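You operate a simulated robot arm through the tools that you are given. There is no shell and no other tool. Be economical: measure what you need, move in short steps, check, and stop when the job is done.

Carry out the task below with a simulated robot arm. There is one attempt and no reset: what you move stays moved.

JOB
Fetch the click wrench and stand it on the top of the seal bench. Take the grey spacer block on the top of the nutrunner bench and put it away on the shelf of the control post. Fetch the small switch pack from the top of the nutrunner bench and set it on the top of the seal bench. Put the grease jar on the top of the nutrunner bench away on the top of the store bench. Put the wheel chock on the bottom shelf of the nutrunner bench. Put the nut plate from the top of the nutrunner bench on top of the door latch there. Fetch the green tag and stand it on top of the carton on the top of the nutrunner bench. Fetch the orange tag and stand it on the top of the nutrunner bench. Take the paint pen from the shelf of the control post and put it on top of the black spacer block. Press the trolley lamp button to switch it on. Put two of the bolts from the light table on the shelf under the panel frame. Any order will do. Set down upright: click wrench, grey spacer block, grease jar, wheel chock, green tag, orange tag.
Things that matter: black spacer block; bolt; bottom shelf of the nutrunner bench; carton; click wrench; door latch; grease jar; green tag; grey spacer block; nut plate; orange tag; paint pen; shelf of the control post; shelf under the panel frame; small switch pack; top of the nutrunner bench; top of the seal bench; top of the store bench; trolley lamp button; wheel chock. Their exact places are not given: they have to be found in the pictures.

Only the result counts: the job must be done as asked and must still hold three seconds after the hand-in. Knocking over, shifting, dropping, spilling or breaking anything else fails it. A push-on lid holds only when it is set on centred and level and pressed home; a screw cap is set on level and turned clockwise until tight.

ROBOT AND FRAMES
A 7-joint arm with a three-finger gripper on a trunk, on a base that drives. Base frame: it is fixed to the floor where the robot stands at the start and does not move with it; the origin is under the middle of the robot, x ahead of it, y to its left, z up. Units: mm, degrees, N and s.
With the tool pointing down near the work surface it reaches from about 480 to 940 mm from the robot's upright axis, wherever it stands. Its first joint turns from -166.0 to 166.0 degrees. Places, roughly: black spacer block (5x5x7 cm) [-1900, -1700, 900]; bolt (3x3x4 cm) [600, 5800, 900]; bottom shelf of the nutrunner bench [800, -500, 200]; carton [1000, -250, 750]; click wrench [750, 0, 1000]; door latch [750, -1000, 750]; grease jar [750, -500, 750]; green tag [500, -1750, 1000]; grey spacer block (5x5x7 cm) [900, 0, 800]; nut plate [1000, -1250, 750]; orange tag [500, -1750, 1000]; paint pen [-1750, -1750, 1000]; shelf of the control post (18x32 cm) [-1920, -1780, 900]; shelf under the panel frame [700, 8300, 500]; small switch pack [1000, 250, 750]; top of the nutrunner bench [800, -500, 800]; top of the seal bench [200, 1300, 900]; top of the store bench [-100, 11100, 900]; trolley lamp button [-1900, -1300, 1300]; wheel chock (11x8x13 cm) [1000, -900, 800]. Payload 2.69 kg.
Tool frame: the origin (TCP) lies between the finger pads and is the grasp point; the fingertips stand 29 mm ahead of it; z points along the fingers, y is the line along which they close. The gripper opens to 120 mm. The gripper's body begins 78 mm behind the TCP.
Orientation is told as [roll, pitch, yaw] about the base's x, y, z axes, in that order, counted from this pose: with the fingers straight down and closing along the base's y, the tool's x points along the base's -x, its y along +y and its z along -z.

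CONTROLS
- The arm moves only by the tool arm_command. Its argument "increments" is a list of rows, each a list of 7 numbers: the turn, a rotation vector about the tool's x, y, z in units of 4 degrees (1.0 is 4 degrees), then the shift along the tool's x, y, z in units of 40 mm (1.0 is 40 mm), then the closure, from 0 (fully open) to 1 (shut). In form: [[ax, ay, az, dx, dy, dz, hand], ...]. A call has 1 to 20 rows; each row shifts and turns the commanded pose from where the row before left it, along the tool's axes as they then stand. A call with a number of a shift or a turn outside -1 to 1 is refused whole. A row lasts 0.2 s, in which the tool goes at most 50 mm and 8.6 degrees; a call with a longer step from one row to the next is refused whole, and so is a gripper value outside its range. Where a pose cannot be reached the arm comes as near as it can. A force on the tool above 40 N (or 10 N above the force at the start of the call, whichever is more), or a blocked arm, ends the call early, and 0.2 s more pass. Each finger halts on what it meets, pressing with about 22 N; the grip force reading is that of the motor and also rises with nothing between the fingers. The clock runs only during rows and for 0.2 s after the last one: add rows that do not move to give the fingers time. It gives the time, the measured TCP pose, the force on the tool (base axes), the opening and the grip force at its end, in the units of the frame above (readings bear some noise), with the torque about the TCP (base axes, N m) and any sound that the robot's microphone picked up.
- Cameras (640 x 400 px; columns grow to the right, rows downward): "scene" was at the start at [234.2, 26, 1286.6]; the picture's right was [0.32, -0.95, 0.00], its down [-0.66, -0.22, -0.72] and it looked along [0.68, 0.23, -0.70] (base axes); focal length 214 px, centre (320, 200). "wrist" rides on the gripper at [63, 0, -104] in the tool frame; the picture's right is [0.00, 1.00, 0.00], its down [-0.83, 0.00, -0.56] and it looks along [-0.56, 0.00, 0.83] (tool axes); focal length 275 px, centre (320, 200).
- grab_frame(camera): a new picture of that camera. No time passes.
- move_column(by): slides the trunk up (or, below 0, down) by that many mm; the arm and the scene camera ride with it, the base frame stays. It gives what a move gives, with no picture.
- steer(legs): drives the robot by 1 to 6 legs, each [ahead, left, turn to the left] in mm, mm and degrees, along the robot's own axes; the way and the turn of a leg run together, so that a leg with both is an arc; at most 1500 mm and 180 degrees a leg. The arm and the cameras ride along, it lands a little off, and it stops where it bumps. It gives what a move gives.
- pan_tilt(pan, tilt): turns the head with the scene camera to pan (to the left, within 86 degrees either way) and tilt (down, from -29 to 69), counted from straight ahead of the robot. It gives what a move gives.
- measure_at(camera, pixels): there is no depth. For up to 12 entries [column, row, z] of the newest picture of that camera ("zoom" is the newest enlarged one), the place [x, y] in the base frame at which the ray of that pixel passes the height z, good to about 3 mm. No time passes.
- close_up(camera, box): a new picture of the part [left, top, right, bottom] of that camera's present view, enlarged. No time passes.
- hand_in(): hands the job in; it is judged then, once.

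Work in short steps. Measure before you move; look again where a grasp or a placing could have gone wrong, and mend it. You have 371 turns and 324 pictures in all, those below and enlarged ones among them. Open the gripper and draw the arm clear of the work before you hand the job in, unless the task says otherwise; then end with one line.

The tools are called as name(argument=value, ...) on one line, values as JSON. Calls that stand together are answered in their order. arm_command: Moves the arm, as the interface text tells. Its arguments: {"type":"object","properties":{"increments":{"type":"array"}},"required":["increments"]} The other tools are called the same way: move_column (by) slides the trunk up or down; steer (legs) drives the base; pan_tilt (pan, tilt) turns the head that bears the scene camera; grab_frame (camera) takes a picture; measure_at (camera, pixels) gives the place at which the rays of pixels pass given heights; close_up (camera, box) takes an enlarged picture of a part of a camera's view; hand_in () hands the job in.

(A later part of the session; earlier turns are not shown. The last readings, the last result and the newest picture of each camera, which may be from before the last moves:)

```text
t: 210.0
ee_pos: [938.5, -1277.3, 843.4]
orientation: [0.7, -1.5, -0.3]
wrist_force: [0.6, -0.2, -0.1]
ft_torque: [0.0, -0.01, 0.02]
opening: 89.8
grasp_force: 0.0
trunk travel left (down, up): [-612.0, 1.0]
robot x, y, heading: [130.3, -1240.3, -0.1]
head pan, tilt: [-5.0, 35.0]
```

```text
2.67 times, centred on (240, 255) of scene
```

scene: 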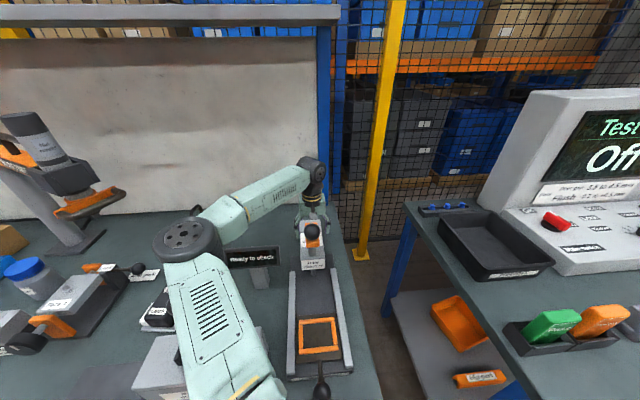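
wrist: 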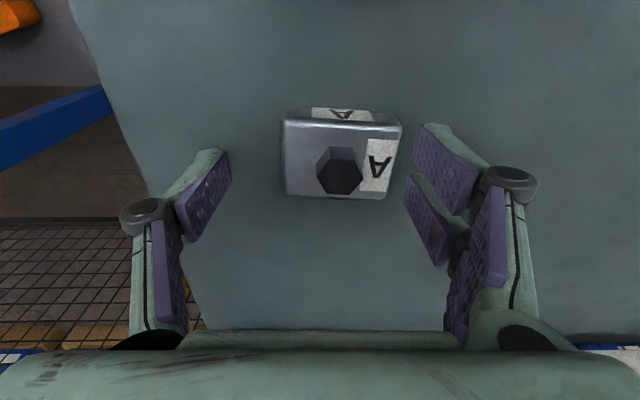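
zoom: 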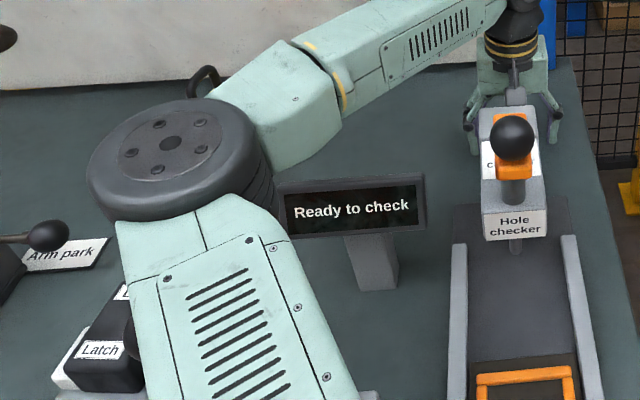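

The low elbow/upper arm rests near the bolt feeder lever. I raise straight up and then measure the tall obstacles.

arm_command(increments=[[0, 0, 0, 0, 0, -0.8, 0.2], [0, 0, 0, 0, 0, -1, 0.2], [0, 0, 0, 0, 0, -1, 0.2], [0, 0, 0, 0, 0, -1, 0.2], [0, 0, 0, 0, 0, -1, 0.2], [0, 0, 0, 0, 0, -1, 0.2], [0, 0, 0, 0, 0, 0, 0.2]])

pan_tilt(pan=15, tilt=50)

grab_frame(camera="scene")

```text
t: 211.6
ee_pos: [938.2, -1265.1, 1065.1]
orientation: [-0.6, -0.4, 0.3]
wrist_force: [-0.3, -0.8, -0.2]
ft_torque: [0.0, -0.04, 0.0]
opening: 96.1
grasp_force: 0.2
trunk travel left (down, up): [-612.0, 1.0]
robot x, y, heading: [128.6, -1235.8, -0.2]
head pan, tilt: [-5.0, 35.0]
```

```text
t: 212.5
ee_pos: [937.2, -1264.5, 1064.8]
orientation: [-0.6, -0.5, 0.2]
wrist_force: [0.8, 0.1, -0.4]
ft_torque: [0.0, -0.01, 0.01]
opening: 96.0
grasp_force: 0.1
trunk travel left (down, up): [-612.0, 1.0]
robot x, y, heading: [130.4, -1241.2, 0.1]
head pan, tilt: [15.0, 50.0]
```

```text
178 pictures are left
```

scene: 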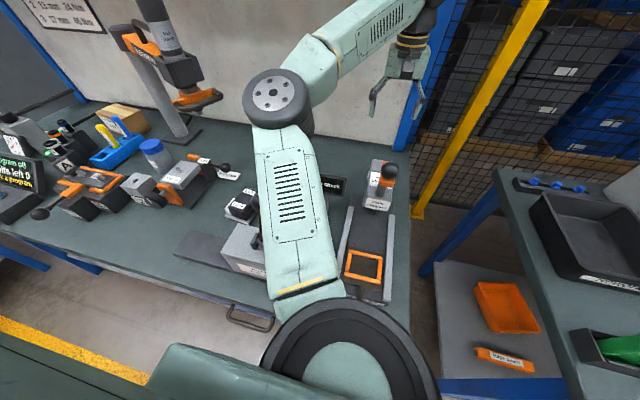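

close_up(camera="scene", box=[170, 140, 410, 290])

```text
2.67 times, centred on (290, 215) of scene
```

zoom: 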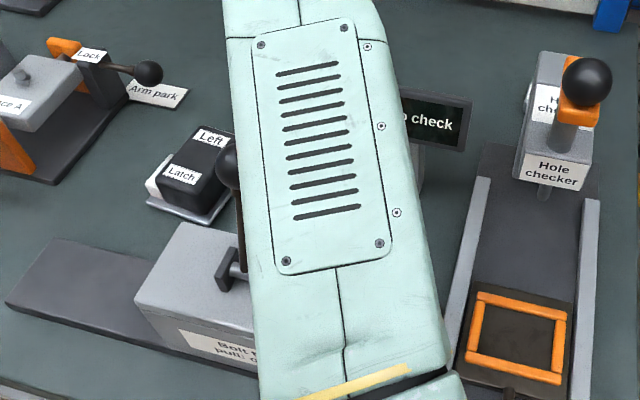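

measure_at(camera="scene", pixels=[[255.5, 200, 950], [255.5, 200, 1000], [255.5, 200, 1050], [256, 240, 870], [256, 240, 890]])

```text
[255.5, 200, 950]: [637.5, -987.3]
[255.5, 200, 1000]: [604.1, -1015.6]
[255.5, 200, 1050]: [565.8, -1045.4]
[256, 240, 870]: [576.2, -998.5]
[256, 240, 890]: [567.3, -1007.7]
```

measure_at(camera="scene", pixels=[[497, 172, 880], [548, 265, 880], [605, 385, 880], [413, 220, 800], [410, 300, 800]])

```text
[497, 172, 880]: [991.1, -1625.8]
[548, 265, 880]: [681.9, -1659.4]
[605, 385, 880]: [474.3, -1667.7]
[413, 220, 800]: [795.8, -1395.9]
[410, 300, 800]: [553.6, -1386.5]
```

Lever knob ≈ (605,-1015,1000). I strafe the base right 110 mm so the elbow clears both lever and checker knob, compensating with the arm.

steer(legs=[[0, -110, 0]])

arm_command(increments=[[0, 0, 0, 0, 0.9, 0, 0.2], [0, 0, 0, 0, 0.9, 0, 0.2], [0, 0, 0, 0, 0.9, 0, 0.2], [0, 0, 0, 0, 0, 0.8, 0.2], [0, 0, 0, 0, 0, 0.8, 0.2], [0, 0, 0, 0, 0, 0.8, 0.2], [0, 0, 0, 0, 0, 0.8, 0.2], [0, 0, 0, 0, 0, 0, 0.2]])

grab_frame(camera="scene")

grab_frame(camera="wrist")

```text
t: 214.0
ee_pos: [937.8, -1374.9, 1064.4]
orientation: [-0.5, -0.4, 0.3]
wrist_force: [-0.7, 0.8, -0.8]
ft_torque: [0.04, -0.04, -0.01]
opening: 95.7
grasp_force: 0.2
trunk travel left (down, up): [-612.0, 1.0]
robot x, y, heading: [129.5, -1343.4, -0.1]
head pan, tilt: [15.0, 50.0]
```

```text
t: 215.8
ee_pos: [936.8, -1268.0, 935.5]
orientation: [-0.7, -0.3, 0.3]
wrist_force: [0.4, 0.2, 0.7]
ft_torque: [-0.01, -0.01, 0.02]
opening: 95.9
grasp_force: 0.1
trunk travel left (down, up): [-612.0, 1.0]
robot x, y, heading: [128.4, -1349.0, 0.1]
head pan, tilt: [15.0, 50.0]
```

```text
176 pictures are left
```

scene: 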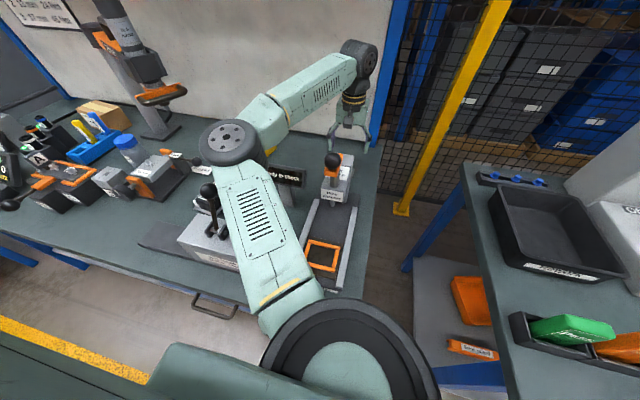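

```text
175 pictures are left
```

wrist: 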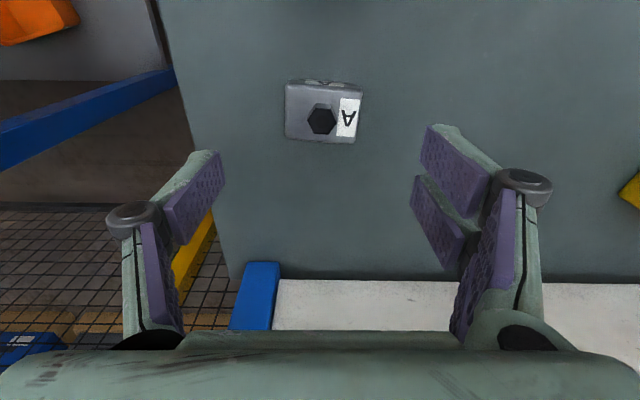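

Lever is now clear to the left of the arm. I descend further, watching for deviation.

arm_command(increments=[[0, 0, 0, 0, 0, 0.7, 0.25], [0, 0, 0, 0, 0, 0.7, 0.25], [0, 0, 0, 0, 0, 0.6, 0.25], [0, 0, 0, 0, 0, 0, 0.25]])

grab_frame(camera="scene")

grab_frame(camera="wrist")

```text
t: 216.8
ee_pos: [937.6, -1268.6, 855.9]
orientation: [-0.6, -0.5, 0.3]
wrist_force: [0.4, -0.2, 0.4]
ft_torque: [-0.01, -0.02, -0.02]
opening: 90.0
grasp_force: 0.1
trunk travel left (down, up): [-612.0, 1.0]
robot x, y, heading: [131.3, -1348.6, -0.1]
head pan, tilt: [15.0, 50.0]
```

```text
174 pictures are left
```

scene: 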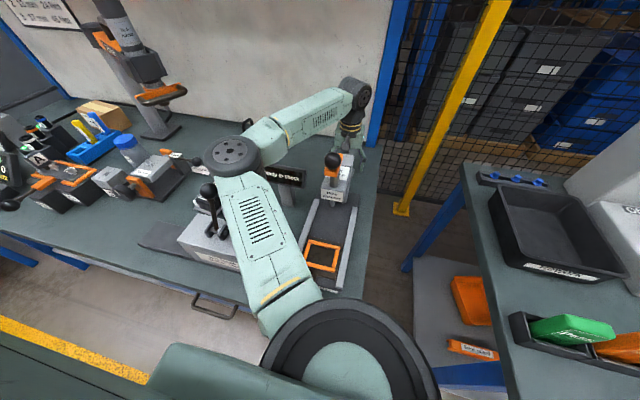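

```text
173 pictures are left
```

wrist: 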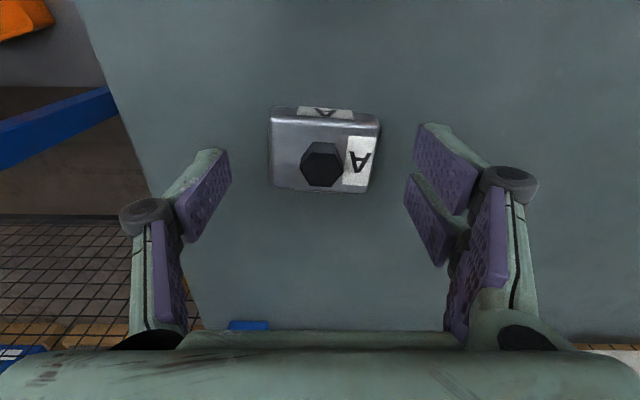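

arm_command(increments=[[0, 0, 0, 0, 0, 0.3, 0.25], [0, 0, 0, 0, 0, 0.2, 0.25], [0, 0, 0, 0, 0, 0.08, 0.25], [0, 0, 0, 0, 0, 0, 0.25]])

grab_frame(camera="wrist")

```text
t: 217.8
ee_pos: [937.4, -1268.9, 833.2]
orientation: [-0.6, -0.3, 0.3]
wrist_force: [0.9, 0.3, 1.1]
ft_torque: [0.0, -0.01, 0.04]
opening: 90.1
grasp_force: 0.0
trunk travel left (down, up): [-612.0, 1.0]
robot x, y, heading: [125.8, -1347.6, 0.1]
head pan, tilt: [15.0, 50.0]
```

```text
172 pictures are left
```

wrist: 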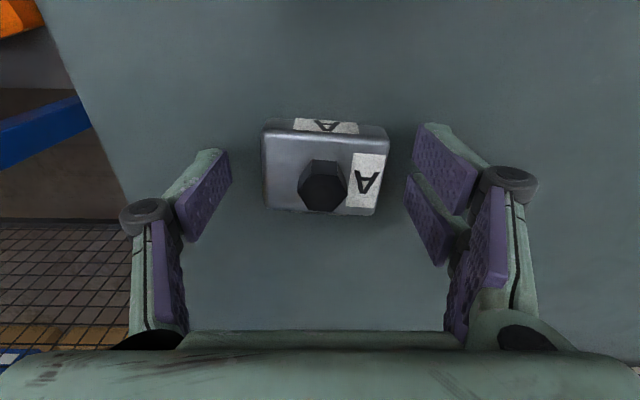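

arm_command(increments=[[0, 0, 0, 0, 0, 0.04, 0.25], [0, 0, 0, 0, 0, 0, 1], [0, 0, 0, 0, 0, 0, 1], [0, 0, 0, 0, 0, 0, 1], [0, 0, 0, 0, 0, 0, 1], [0, 0, 0, 0, 0, 0, 1], [0, 0, 0, 0, 0, -0.1, 1], [0, 0, 0, 0, 0, -0.2, 1], [0, 0, 0, 0, 0, -0.3, 1], [0, 0, 0, 0, 0, -0.5, 1]])

grab_frame(camera="wrist")

```text
t: 220.0
ee_pos: [937.7, -1268.2, 874.4]
orientation: [-0.5, -0.4, 0.3]
wrist_force: [0.3, -0.1, -2.7]
ft_torque: [0.02, 0.01, -0.02]
opening: 59.9
grasp_force: 22.2
trunk travel left (down, up): [-612.0, 1.0]
robot x, y, heading: [128.3, -1349.7, -0.0]
head pan, tilt: [15.0, 50.0]
```

```text
171 pictures are left
```

wrist: 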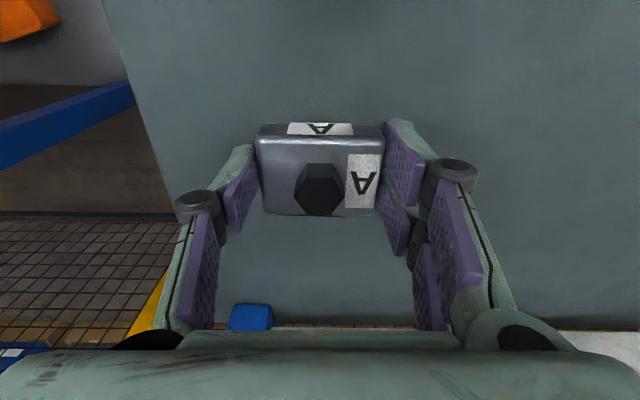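

Plate held. I lift high and strafe left 350 mm toward the latch.

arm_command(increments=[[0, 0, 0, 0, 0, -0.8, 1], [0, 0, 0, 0, 0, -1, 1], [0, 0, 0, 0, 0, -1, 1], [0, 0, 0, 0, 0, -1, 1], [0, 0, 0, 0, 0, -1, 1], [0, 0, 0, 0, 0, -1, 1], [0, 0, 0, 0.5, 0, 0, 1]])

steer(legs=[[0, 350, 0]])

pan_tilt(pan=0, tilt=45)

grab_frame(camera="scene")

grab_frame(camera="wrist")

```text
t: 221.6
ee_pos: [916.2, -1266.8, 1106.3]
orientation: [-0.6, -0.4, 0.3]
wrist_force: [0.0, -0.1, -3.2]
ft_torque: [0.0, -0.01, 0.03]
opening: 59.8
grasp_force: 22.2
trunk travel left (down, up): [-612.0, 1.0]
robot x, y, heading: [130.8, -1344.6, 0.0]
head pan, tilt: [15.0, 50.0]
```

```text
t: 224.9
ee_pos: [916.1, -915.2, 1105.4]
orientation: [-0.5, -0.4, 0.2]
wrist_force: [0.6, 1.0, -3.1]
ft_torque: [-0.01, 0.03, -0.03]
opening: 59.8
grasp_force: 22.1
trunk travel left (down, up): [-612.0, 1.0]
robot x, y, heading: [130.3, -995.9, -0.0]
head pan, tilt: [15.0, 50.0]
```

```text
t: 225.6
ee_pos: [916.4, -914.2, 1105.5]
orientation: [-0.5, -0.4, 0.3]
wrist_force: [0.5, -0.1, -2.7]
ft_torque: [0.02, 0.03, 0.03]
opening: 59.7
grasp_force: 21.6
trunk travel left (down, up): [-612.0, 1.0]
robot x, y, heading: [129.4, -1000.4, 0.1]
head pan, tilt: [0.0, 45.0]
```

```text
170 pictures are left
```

scene: 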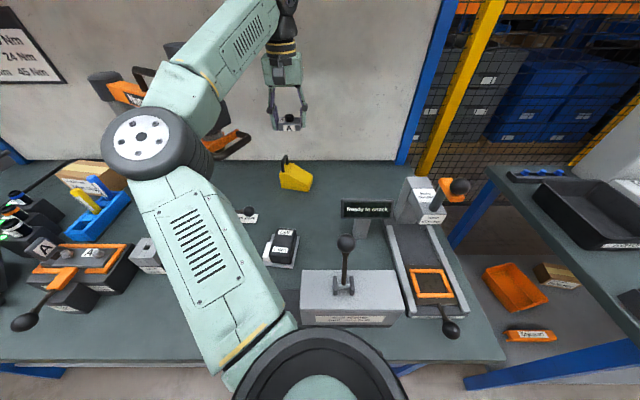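

```text
169 pictures are left
```

wrist: 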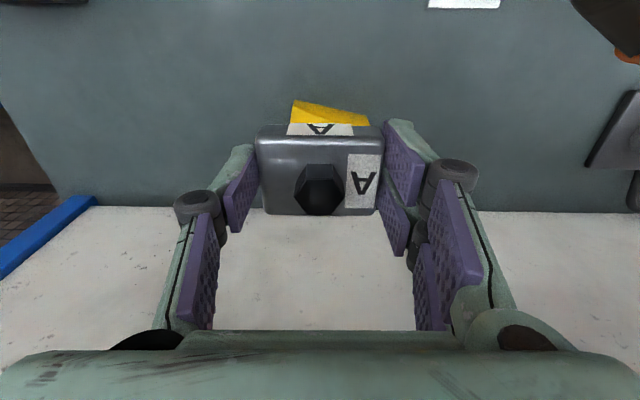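

close_up(camera="scene", box=[220, 200, 340, 280])

measure_at(camera="scene", pixels=[[236, 136, 1000], [236, 136, 1050], [345, 243, 1000], [295, 168, 850], [365, 205, 950], [282, 245, 840]])

```text
5.00 times, centred on (280, 240) of scene
```

zoom: 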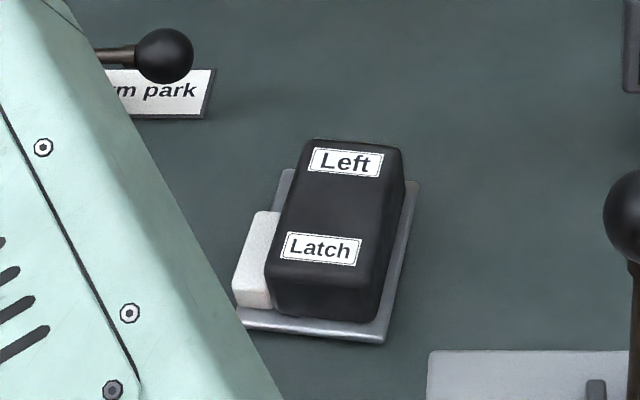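

```text
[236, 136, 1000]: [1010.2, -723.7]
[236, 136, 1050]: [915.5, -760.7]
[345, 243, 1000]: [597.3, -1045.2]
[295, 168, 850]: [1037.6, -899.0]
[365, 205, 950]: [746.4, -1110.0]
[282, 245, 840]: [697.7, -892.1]
```

measure_at(camera="zoom", pixels=[[310, 145, 845], [400, 152, 845], [374, 272, 845], [268, 265, 845], [268, 265, 860], [280, 312, 806], [370, 318, 806], [374, 272, 860], [235, 320, 803], [383, 342, 803], [315, 210, 845]])

```text
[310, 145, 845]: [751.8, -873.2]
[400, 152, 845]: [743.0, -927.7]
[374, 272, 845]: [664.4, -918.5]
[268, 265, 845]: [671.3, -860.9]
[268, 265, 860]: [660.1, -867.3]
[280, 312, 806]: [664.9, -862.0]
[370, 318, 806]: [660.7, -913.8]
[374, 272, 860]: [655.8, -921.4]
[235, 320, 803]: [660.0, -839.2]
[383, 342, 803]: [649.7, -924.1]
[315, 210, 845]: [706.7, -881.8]
```

Latch top centre ≈ (705,-895, ~850), yaw ≈ -6.5°. I back the base 80 mm and bring the plate above it.

steer(legs=[[-80, 0, 0]])

arm_command(increments=[[0, 0, 0.6, 0.8, 0.1, 0, 1], [0, 0, 0.6, 0.8, 0.2, 0, 1], [0, 0, 0.5, 0.8, 0.2, 0, 1], [0, 0, 0, 0.7, 0.2, 0.3, 1], [0, 0, 0, 0, 0, 0.8, 1], [0, 0, 0, 0, 0, 0.8, 1], [0, 0, 0, 0, 0, 0.8, 1], [0, 0, 0, 0, 0, 0, 1]])

grab_frame(camera="wrist")

grab_frame(camera="scene")

```text
t: 226.7
ee_pos: [835.4, -913.7, 1107.3]
orientation: [-0.6, -0.5, 0.4]
wrist_force: [0.6, 0.1, -2.3]
ft_torque: [-0.01, -0.05, -0.02]
opening: 59.8
grasp_force: 22.0
trunk travel left (down, up): [-612.0, 1.0]
robot x, y, heading: [49.9, -996.3, -0.1]
head pan, tilt: [0.0, 45.0]
```

```text
t: 228.5
ee_pos: [714.6, -881.1, 996.9]
orientation: [-0.5, -0.6, -6.4]
wrist_force: [0.3, 0.7, -3.4]
ft_torque: [0.0, 0.01, 0.02]
opening: 59.7
grasp_force: 22.3
trunk travel left (down, up): [-612.0, 1.0]
robot x, y, heading: [49.0, -995.5, 0.2]
head pan, tilt: [0.0, 45.0]
```

```text
167 pictures are left
```

wrist: 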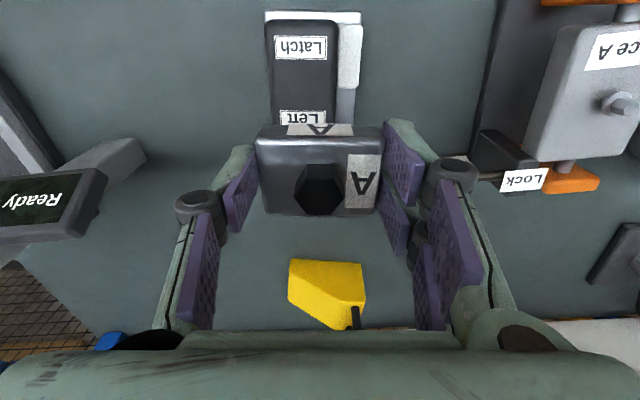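

```text
166 pictures are left
```

scene: 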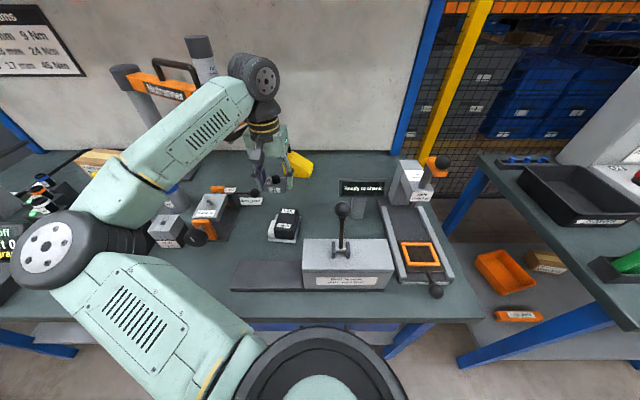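

close_up(camera="wrist", box=[220, 0, 400, 130])

```text
3.08 times, centred on (310, 65) of wrist
```

zoom: 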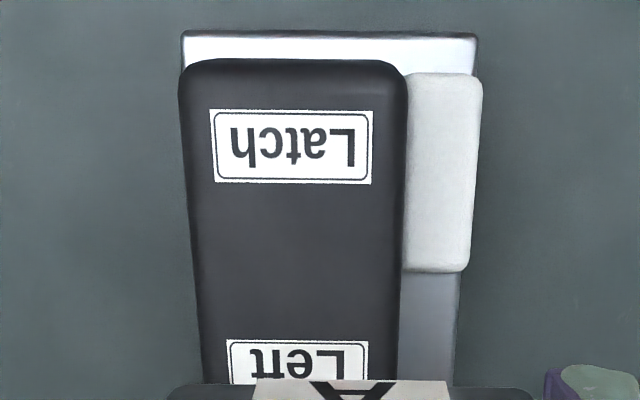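

measure_at(camera="zoom", pixels=[[182, 85, 850], [405, 85, 850], [195, 300, 850], [402, 300, 850], [290, 145, 850], [297, 355, 850]])

```text
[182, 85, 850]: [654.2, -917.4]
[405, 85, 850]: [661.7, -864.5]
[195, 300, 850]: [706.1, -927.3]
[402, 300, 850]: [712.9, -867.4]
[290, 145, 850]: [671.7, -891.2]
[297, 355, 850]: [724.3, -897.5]
```

arm_command(increments=[[0, 0, 0, 0.32, -0.39, 0, 1], [0, 0, 0, 0, 0, 0.8, 1], [0, 0, 0, 0, 0, 0.8, 1], [0, 0, 0, 0, 0, 0.6, 1], [0, 0, 0, 0, 0, 0.2, 1], [0, 0, 0, 0, 0, 0.1, 1], [0, 0, 0, 0, 0, 0, 1]])

grab_frame(camera="wrist")

close_up(camera="scene", box=[220, 160, 380, 260])

```text
t: 230.1
ee_pos: [701.4, -895.0, 896.1]
orientation: [-0.5, -0.5, -6.4]
wrist_force: [-1.4, 0.5, -3.9]
ft_torque: [0.01, 0.0, -0.02]
opening: 59.8
grasp_force: 21.7
trunk travel left (down, up): [-612.0, 1.0]
robot x, y, heading: [48.8, -996.9, 0.1]
head pan, tilt: [0.0, 45.0]
```

```text
164 pictures are left
```

wrist: 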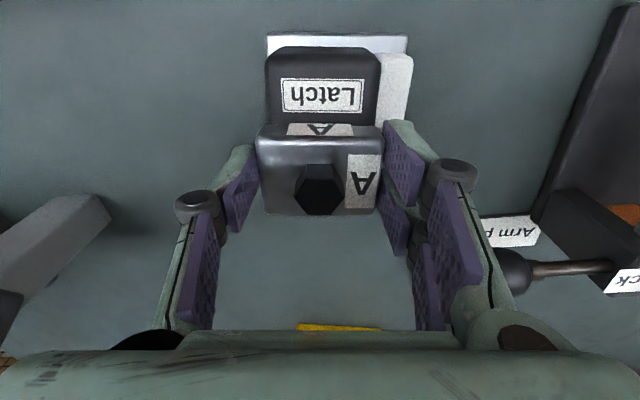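

```text
4.00 times, centred on (300, 210) of scene
```

zoom: 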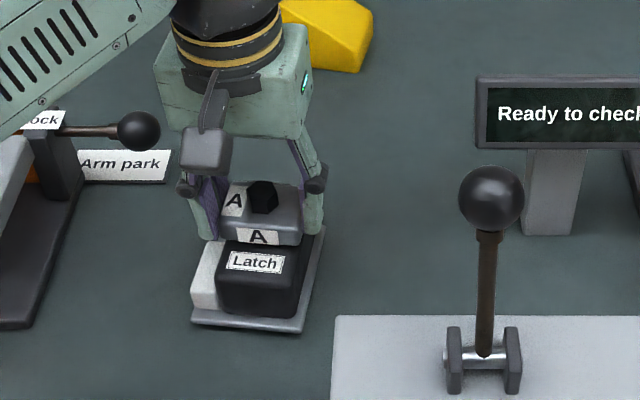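

arm_command(increments=[[0, 0, 0, 0, 0, 0.15, 1], [0, 0, 0, 0, 0, 0.1, 1], [0, 0, 0, 0, 0, 0.05, 1], [0, 0, 0, 0, 0, 0.05, 1], [0, 0, 0, 0, 0, 0, 1]])

```text
t: 231.3
ee_pos: [700.0, -895.0, 884.6]
orientation: [-0.5, -0.6, -6.5]
wrist_force: [2.4, 3.2, 18.6]
ft_torque: [0.09, -0.1, 0.02]
opening: 60.0
grasp_force: 21.6
trunk travel left (down, up): [-612.0, 1.0]
robot x, y, heading: [50.2, -1000.9, 0.1]
head pan, tilt: [0.0, 45.0]
```

Contact at 884.6. I ease 2 mm, release, and rise.

arm_command(increments=[[0, 0, 0, 0, 0, -0.04, 1], [0, 0, 0, 0, 0, 0, 0.48], [0, 0, 0, 0, 0, 0, 0.4], [0, 0, 0, 0, 0, 0, 0.32], [0, 0, 0, 0, 0, 0, 0.32], [0, 0, 0, 0, 0, -0.3, 0.32], [0, 0, 0, 0, 0, -0.8, 0.3], [0, 0, 0, 0, 0, -1, 0.3], [0, 0, 0, 0, 0, -1, 0.3]])

grab_frame(camera="wrist")

close_up(camera="scene", box=[220, 160, 380, 260])

```text
t: 233.3
ee_pos: [699.7, -896.1, 1009.1]
orientation: [-0.5, -0.5, -6.5]
wrist_force: [-0.1, -0.5, 0.4]
ft_torque: [-0.01, 0.03, 0.01]
opening: 84.2
grasp_force: 0.1
trunk travel left (down, up): [-612.0, 1.0]
robot x, y, heading: [51.5, -999.8, -0.0]
head pan, tilt: [0.0, 45.0]
```

```text
162 pictures are left
```

wrist: 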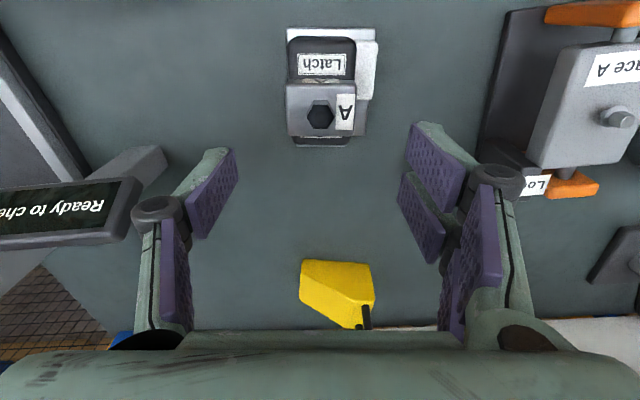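

```text
4.00 times, centred on (300, 210) of scene
```

zoom: 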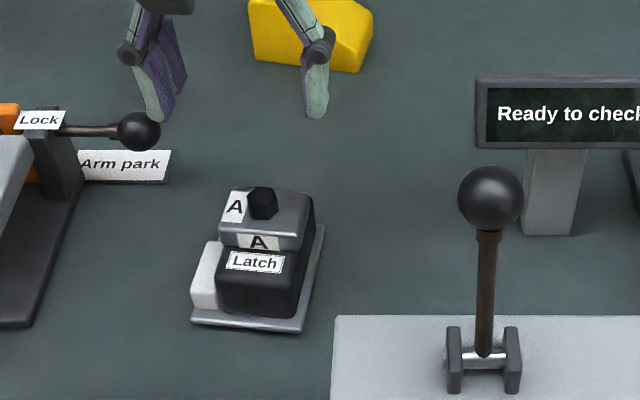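

The nut plate rests on the latch. Next the wheel chock; I look at it closely.

arm_command(increments=[[0, 0, 0, -0.8, 0, -0.5, 0], [0, 0, 0, -1, 0, -0.5, 0], [0, 0, 0, -1, 0, -0.3, 0], [0, 0, 0, -1, 0, 0, 0], [0, 0, 0, 0, 0, 0, 0]])

grab_frame(camera="wrist")

close_up(camera="scene", box=[240, 120, 360, 200])

```text
t: 234.5
ee_pos: [851.8, -910.8, 1062.5]
orientation: [-0.4, -0.4, -6.4]
wrist_force: [0.3, 0.1, 0.1]
ft_torque: [0.04, -0.01, 0.01]
opening: 120.2
grasp_force: 0.0
trunk travel left (down, up): [-612.0, 1.0]
robot x, y, heading: [51.4, -997.2, 0.2]
head pan, tilt: [0.0, 45.0]
```

```text
160 pictures are left
```

wrist: 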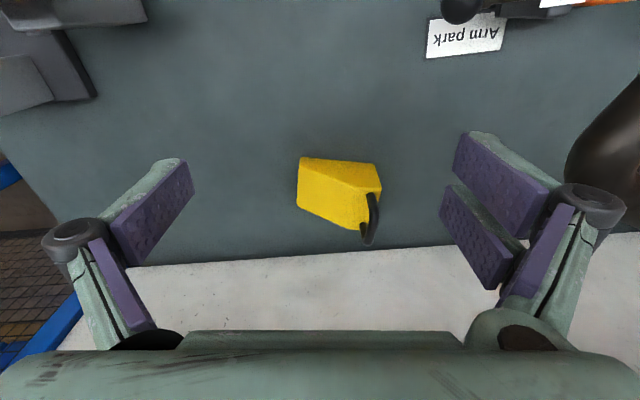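

```text
5.00 times, centred on (300, 160) of scene
```

zoom: 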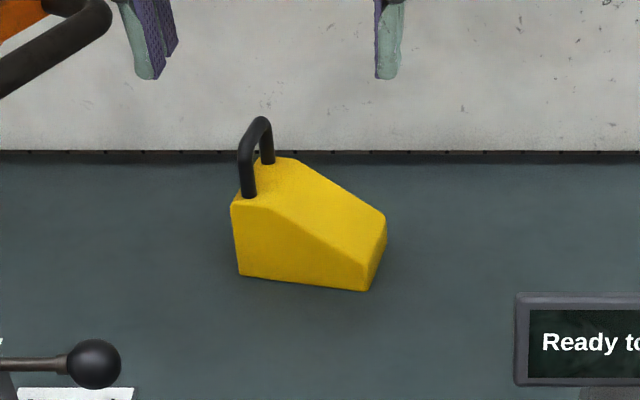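

close_up(camera="wrist", box=[260, 130, 420, 260])

```text
3.08 times, centred on (340, 195) of wrist
```

zoom: 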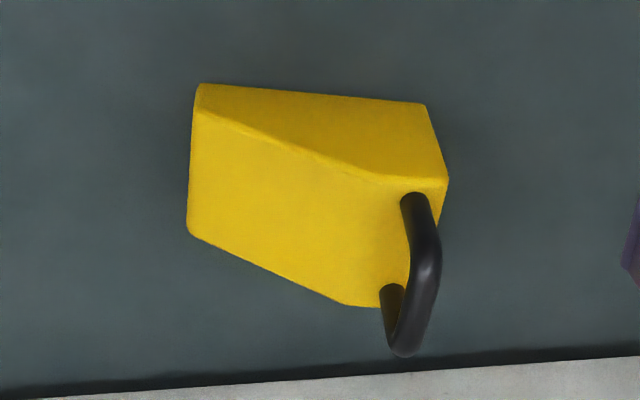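

measure_at(camera="zoom", pixels=[[200, 85, 800], [425, 104, 800], [445, 182, 875], [195, 110, 820], [190, 232, 820], [345, 303, 870], [412, 195, 880], [390, 288, 880], [425, 260, 930], [405, 345, 925]])

```text
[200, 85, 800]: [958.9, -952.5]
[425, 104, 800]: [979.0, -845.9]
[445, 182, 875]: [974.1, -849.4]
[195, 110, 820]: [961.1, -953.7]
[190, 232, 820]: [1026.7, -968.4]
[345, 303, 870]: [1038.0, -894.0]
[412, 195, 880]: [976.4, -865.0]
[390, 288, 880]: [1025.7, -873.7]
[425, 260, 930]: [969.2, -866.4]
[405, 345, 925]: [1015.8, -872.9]
```

Chock body centre ≈ (1005,-907), long axis ~9° off y. I plan a body grip across its 80 mm width (tool yaw ≈ 81°). First I shift the tool right/up, then move the base to about (130,-860) so arm links avoid the lever.

arm_command(increments=[[0, 0, 0, 0.5, -0.8, -0.6, 0], [0, 0, 0, 0.5, -0.9, -0.4, 0], [0, 0, 0, 0.5, -0.9, 0, 0], [0, 0, 0, 0, -0.8, 0, 0], [0, 0, 0, 0, 0, 0, 0]])

steer(legs=[[80, 140, 0]])

arm_command(increments=[[0, 0, -1, 0, 0, 0, 0], [0, 0, -1, 0, 0, 0, 0], [0, 0, -1, 0, 0, 0, 0], [0, 0, -1, 0, 0, 0, 0], [0, 0, -1, 0, 0, 0, 0], [0, 0, -1, 0, 0, 0, 0], [0, 0, -1, 0, 0, 0, 0], [0, 0, -1, 0, 0, 0, 0], [0, 0, -1, 0, 0, 0, 0], [0, 0, -1, 0, 0, 0, 0], [0, 0, -1, 0, 0, 0, 0], [0, 0, -1, 0, 0, 0, 0], [0, 0, -1, 0, 0, 0, 0], [0, 0, -1, 0, 0, 0, 0], [0, 0, -1, 0, 0, 0, 0], [0, 0, -1, 0, 0, 0, 0], [0, 0, -1, 0, 0, 0, 0], [0, 0, -1, 0, 0, 0, 0], [0, 0, -1, 0, 0, 0, 0], [0, 0, -1, 0, 0, 0, 0]])

grab_frame(camera="scene")

grab_frame(camera="wrist")

```text
t: 235.7
ee_pos: [776.3, -1039.2, 1101.8]
orientation: [-0.5, -0.4, -6.3]
wrist_force: [-0.5, -0.5, -0.7]
ft_torque: [-0.01, -0.03, 0.03]
opening: 119.9
grasp_force: 0.1
trunk travel left (down, up): [-612.0, 1.0]
robot x, y, heading: [51.3, -997.0, 0.2]
head pan, tilt: [0.0, 45.0]
```

```text
t: 237.4
ee_pos: [855.8, -896.8, 1101.7]
orientation: [-0.5, -0.5, -6.4]
wrist_force: [-0.3, -1.1, 1.1]
ft_torque: [0.06, 0.07, 0.06]
opening: 120.2
grasp_force: 0.1
trunk travel left (down, up): [-612.0, 1.0]
robot x, y, heading: [126.0, -858.8, 0.2]
head pan, tilt: [0.0, 45.0]
```

```text
t: 241.6
ee_pos: [856.4, -897.4, 1102.1]
orientation: [-0.6, 0.5, 73.7]
wrist_force: [0.1, -0.5, 0.4]
ft_torque: [-0.03, 0.01, 0.01]
opening: 120.0
grasp_force: 0.0
trunk travel left (down, up): [-612.0, 1.0]
robot x, y, heading: [129.3, -858.0, 0.1]
head pan, tilt: [0.0, 45.0]
```

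```text
157 pictures are left
```

scene: 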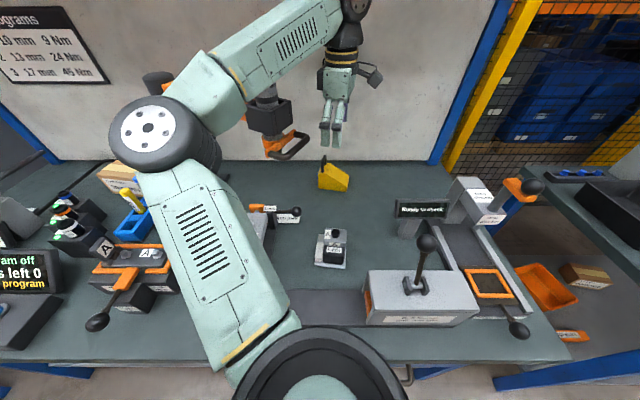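

```text
156 pictures are left
```

wrist: 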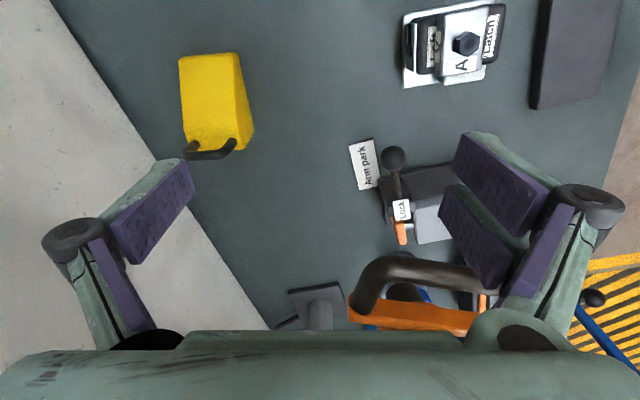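

arm_command(increments=[[0, 0, -0.9, 0, -0.6, 0, 0], [0, 0, -0.9, 0, -0.7, 0, 0], [0, 0, 0, -0.1, -0.8, 0.3, 0], [0, 0, 0, -0.1, -0.8, 0.3, 0], [0, 0, 0, -0.1, -0.8, 0.4, 0], [0, 0, 0, 0, 0, 0.4, 0], [0, 0, 0, 0, 0, 0, 0]])

grab_frame(camera="wrist")

grab_frame(camera="scene")

```text
t: 243.2
ee_pos: [1003.8, -914.4, 1046.5]
orientation: [-0.4, 0.5, 80.8]
wrist_force: [0.2, 0.0, 0.4]
ft_torque: [-0.01, 0.0, 0.01]
opening: 120.0
grasp_force: 0.1
trunk travel left (down, up): [-612.0, 1.0]
robot x, y, heading: [131.0, -855.5, 0.2]
head pan, tilt: [0.0, 45.0]
```

```text
155 pictures are left
```

wrist: 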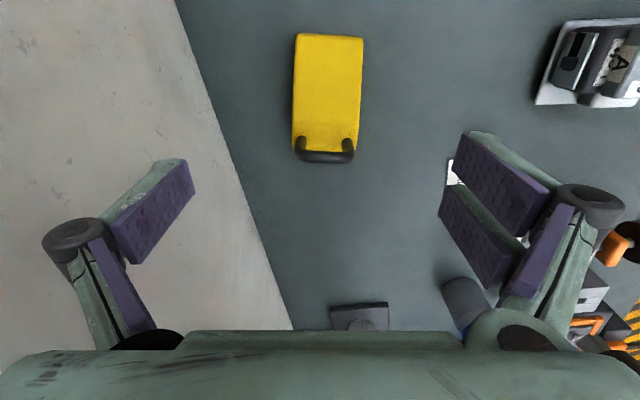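

```text
154 pictures are left
```

scene: 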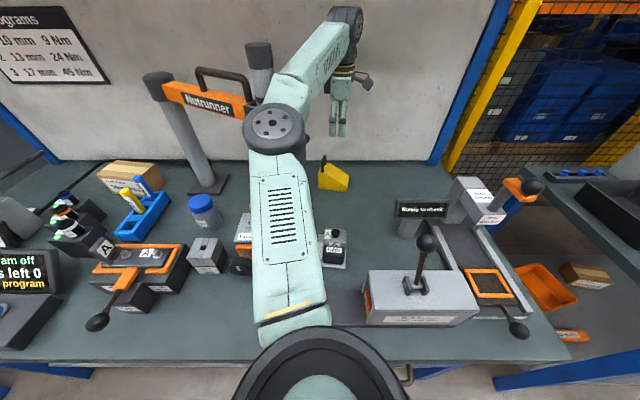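

measure_at(camera="wrist", pixels=[[215, 110, 800], [270, 265, 800], [295, 60, 830], [363, 60, 830], [295, 140, 880], [358, 140, 880], [325, 100, 860]])

```text
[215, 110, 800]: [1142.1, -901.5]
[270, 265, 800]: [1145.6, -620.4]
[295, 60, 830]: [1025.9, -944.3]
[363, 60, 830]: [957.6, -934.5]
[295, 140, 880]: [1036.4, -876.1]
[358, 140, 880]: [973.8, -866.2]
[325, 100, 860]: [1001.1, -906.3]
```

arm_command(increments=[[0, 0, 0, -0.2, 0.13, 0.6, 0], [0, 0, 0, 0, 0, 0.9, 0], [0, 0, 0, 0, 0, 0.9, 0], [0, 0, 0, 0, 0, 0.9, 0], [0, 0, 0, 0, 0, 0.6, 0], [0, 0, 0, 0, 0, 0, 0]])

grab_frame(camera="wrist")

grab_frame(camera="scene")

```text
t: 244.8
ee_pos: [991.2, -971.2, 918.5]
orientation: [-2.8, -1.1, 75.9]
wrist_force: [-0.2, 1.7, -0.4]
ft_torque: [-0.1, 0.0, -0.05]
opening: 120.2
grasp_force: 0.1
trunk travel left (down, up): [-612.0, 1.0]
robot x, y, heading: [130.1, -858.2, -1.8]
head pan, tilt: [0.0, 45.0]
stopped in row 6: the arm was blocked; the commanded pose is now the measured one
```

```text
153 pictures are left
```

wrist: 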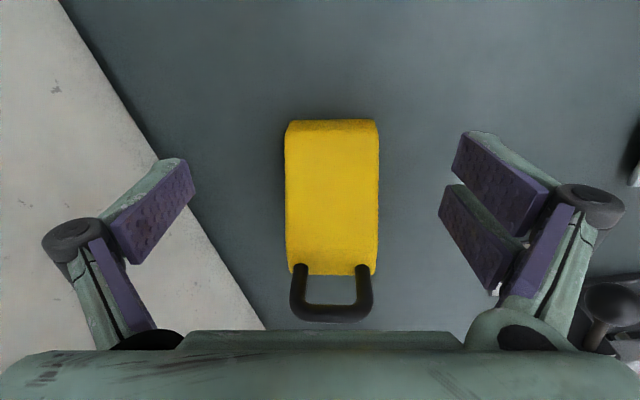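

```text
152 pictures are left
```

scene: 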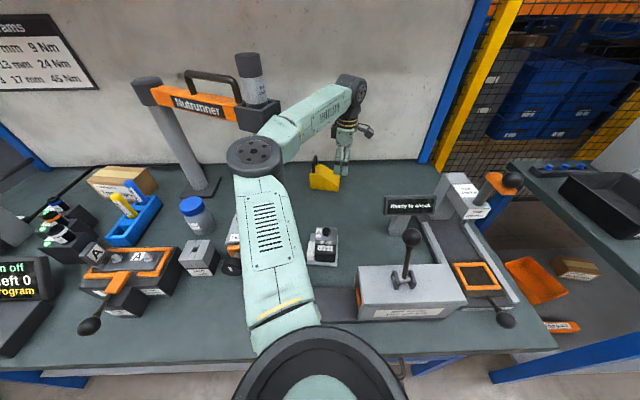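

The forearm met the nutrunner head (base even yawed). I raise back up immediately.

arm_command(increments=[[0, 0, 0, 0, 0, -0.8, 0], [0, 0, 0, 0, 0, -1, 0], [0, 0, 0, 0, 0, -1, 0], [0, 0, 0, 0, 0, -1, 0], [0, 0, 0, 0, 0, -1, 0], [0, 0, 0, 0, 0, 0, 0]])

grab_frame(camera="scene")

grab_frame(camera="wrist")

```text
t: 246.2
ee_pos: [993.4, -946.3, 1097.8]
orientation: [-1.8, -0.1, 77.4]
wrist_force: [1.0, -0.5, 0.1]
ft_torque: [0.02, 0.01, -0.04]
opening: 120.1
grasp_force: 0.1
trunk travel left (down, up): [-612.0, 1.0]
robot x, y, heading: [128.7, -856.0, -1.3]
head pan, tilt: [0.0, 45.0]
```

```text
151 pictures are left
```

scene: 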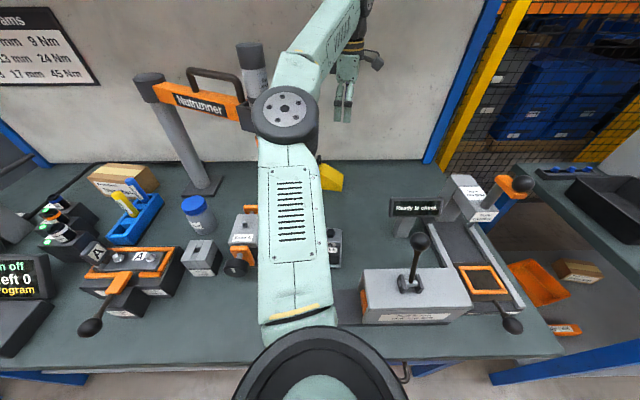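

```text
150 pictures are left
```

wrist: 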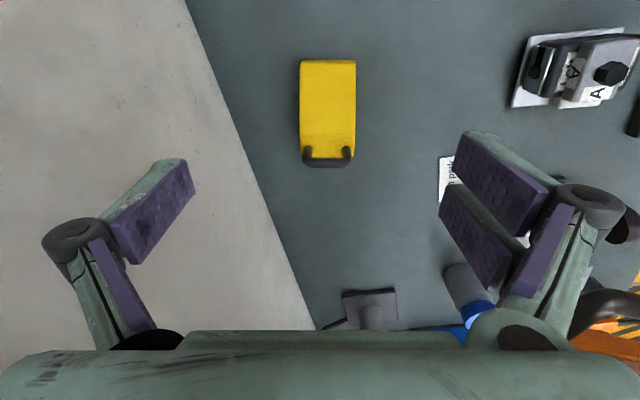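

close_up(camera="scene", box=[120, 30, 280, 190])

measure_at(camera="scene", pixels=[[250, 47, 1150], [250, 47, 1200], [250, 47, 1250], [205, 187, 805], [152, 80, 1150], [152, 80, 1200], [152, 80, 1100]])

```text
2.50 times, centred on (200, 110) of scene
```

zoom: 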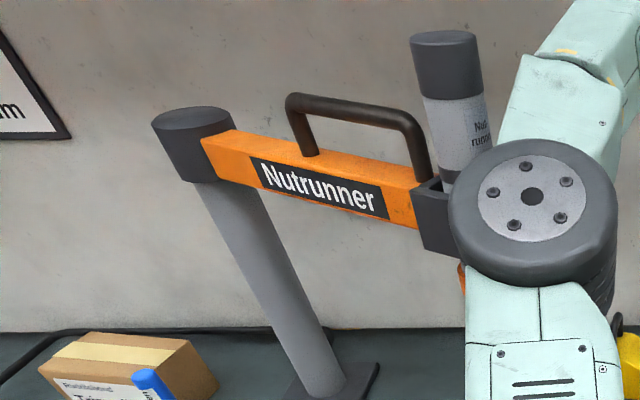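

```text
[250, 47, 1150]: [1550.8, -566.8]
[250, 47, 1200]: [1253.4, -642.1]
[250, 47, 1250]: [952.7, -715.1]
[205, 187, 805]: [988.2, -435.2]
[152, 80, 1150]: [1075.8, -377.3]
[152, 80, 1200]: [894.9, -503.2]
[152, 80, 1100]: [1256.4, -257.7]
```

Nutrunner head ≈ (955,-715), its lower handle reaching to about (800,-745,1040). Moving the base ~95 mm right should let the forearm pass; I do so and compensate with the arm.

steer(legs=[[0, -95, 1.3]])

arm_command(increments=[[0, 0, -0.4, -0.8, 0, 0, 0], [0, 0, 0, -0.8, 0, 0, 0], [0, 0, 0, -0.8, 0, 0, 0], [0, 0, 0, -0.6, 0, 0, 0], [0, 0, 0, 0, 0, 0, 0]])

grab_frame(camera="wrist")

grab_frame(camera="scene")

```text
t: 247.7
ee_pos: [993.8, -1024.0, 1096.6]
orientation: [-1.8, -0.2, 78.6]
wrist_force: [-0.2, -0.4, -0.2]
ft_torque: [0.01, -0.02, -0.02]
opening: 119.9
grasp_force: 0.0
trunk travel left (down, up): [-612.0, 1.0]
robot x, y, heading: [127.1, -950.3, -0.0]
head pan, tilt: [0.0, 45.0]
```

```text
t: 248.8
ee_pos: [1016.7, -907.4, 1098.6]
orientation: [-1.8, -0.3, 80.1]
wrist_force: [-0.9, -0.1, 0.2]
ft_torque: [-0.01, -0.02, 0.04]
opening: 120.0
grasp_force: 0.0
trunk travel left (down, up): [-612.0, 1.0]
robot x, y, heading: [130.3, -951.6, 0.3]
head pan, tilt: [0.0, 45.0]
```

```text
148 pictures are left
```

wrist: 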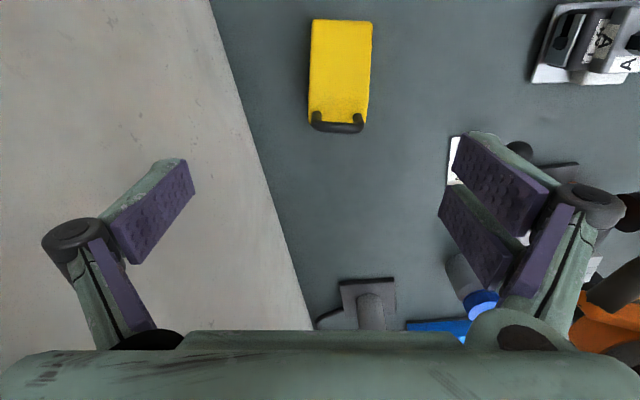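

```text
147 pictures are left
```

scene: 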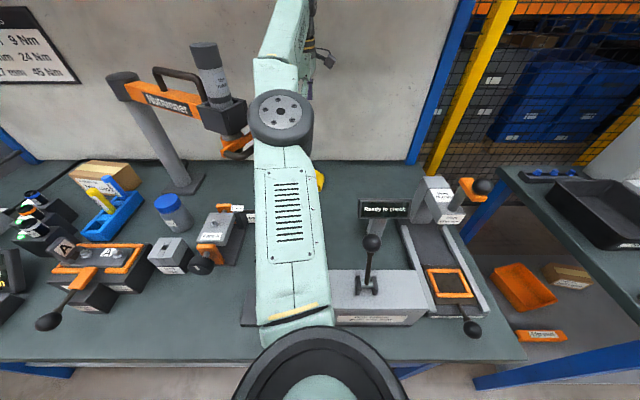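

arm_command(increments=[[0, -0.45, 0, 0, 0.41, 0.5, 0], [0, 0, 0, 0, 0, 0.8, 0], [0, 0, 0, 0, 0, 0.8, 0], [0, 0, 0, 0, 0, 0.6, 0], [0, 0, 0, 0, 0, 0, 0]])

grab_frame(camera="scene")

```text
t: 250.1
ee_pos: [1003.7, -900.4, 989.6]
orientation: [-1.8, -2.0, 80.2]
wrist_force: [-0.2, -0.3, -0.2]
ft_torque: [0.01, 0.01, 0.01]
opening: 119.7
grasp_force: 0.1
trunk travel left (down, up): [-612.0, 1.0]
robot x, y, heading: [126.9, -952.8, 0.3]
head pan, tilt: [0.0, 45.0]
```

```text
146 pictures are left
```

scene: 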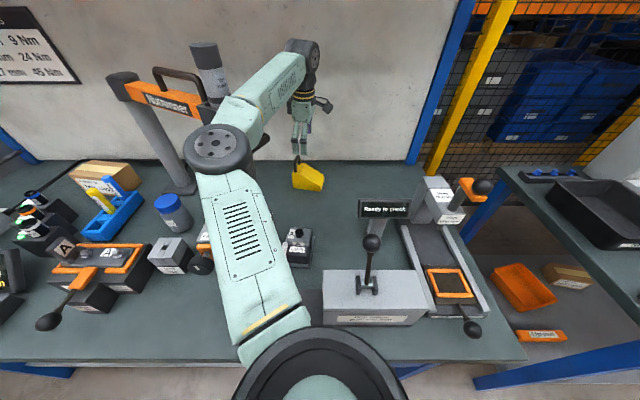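

I correct the small tilts and descend in small steps while checking for deviation.

arm_command(increments=[[-0.45, 0.4, 0, 0.05, 0.08, 0.3, 0], [0, 0, 0, 0, 0, 0.3, 0], [0, 0, 0, 0, 0, 0.3, 0], [0, 0, 0, 0, 0, 0, 0]])

grab_frame(camera="scene")

grab_frame(camera="wrist")

```text
t: 251.1
ee_pos: [999.5, -904.9, 955.6]
orientation: [-0.1, -0.5, 80.1]
wrist_force: [0.5, 0.3, 0.4]
ft_torque: [-0.02, -0.02, 0.03]
opening: 120.1
grasp_force: 0.1
trunk travel left (down, up): [-612.0, 1.0]
robot x, y, heading: [130.8, -955.6, -0.0]
head pan, tilt: [0.0, 45.0]
```

```text
145 pictures are left
```

scene: 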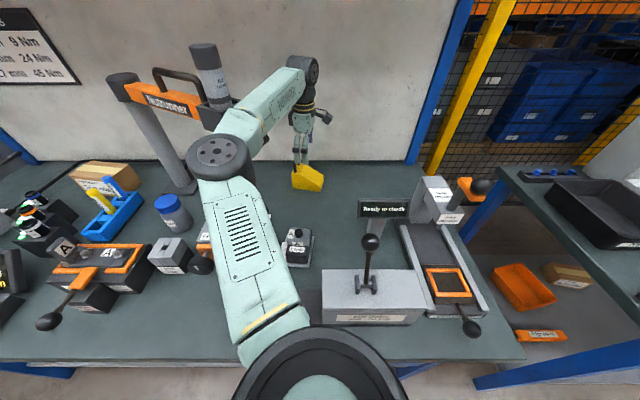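

```text
144 pictures are left
```

wrist: 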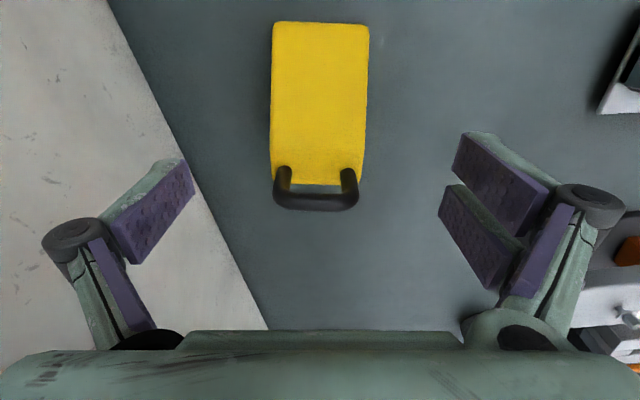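

arm_command(increments=[[0, 0, 0, 0, 0, 0.3, 0], [0, 0, 0, 0, 0, 0.3, 0], [0, 0, 0, 0, 0, 0.3, 0], [0, 0, 0, 0, 0, 0, 0]])

grab_frame(camera="scene")

```text
t: 252.1
ee_pos: [997.2, -908.4, 925.1]
orientation: [-0.4, -0.9, 80.0]
wrist_force: [1.4, 0.0, 0.7]
ft_torque: [-0.04, 0.02, 0.0]
opening: 120.2
grasp_force: 0.1
trunk travel left (down, up): [-612.0, 1.0]
robot x, y, heading: [126.8, -956.7, -0.1]
head pan, tilt: [0.0, 45.0]
```

```text
143 pictures are left
```

scene: 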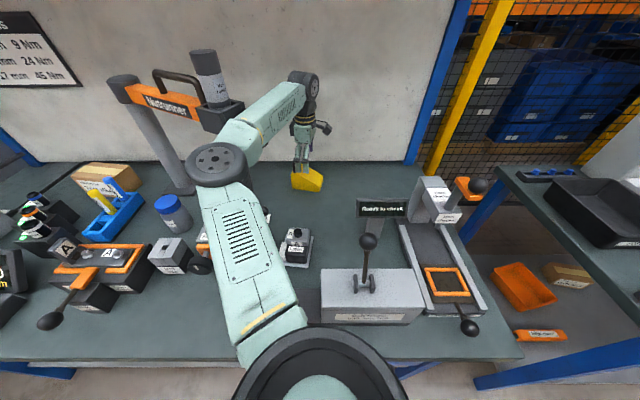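

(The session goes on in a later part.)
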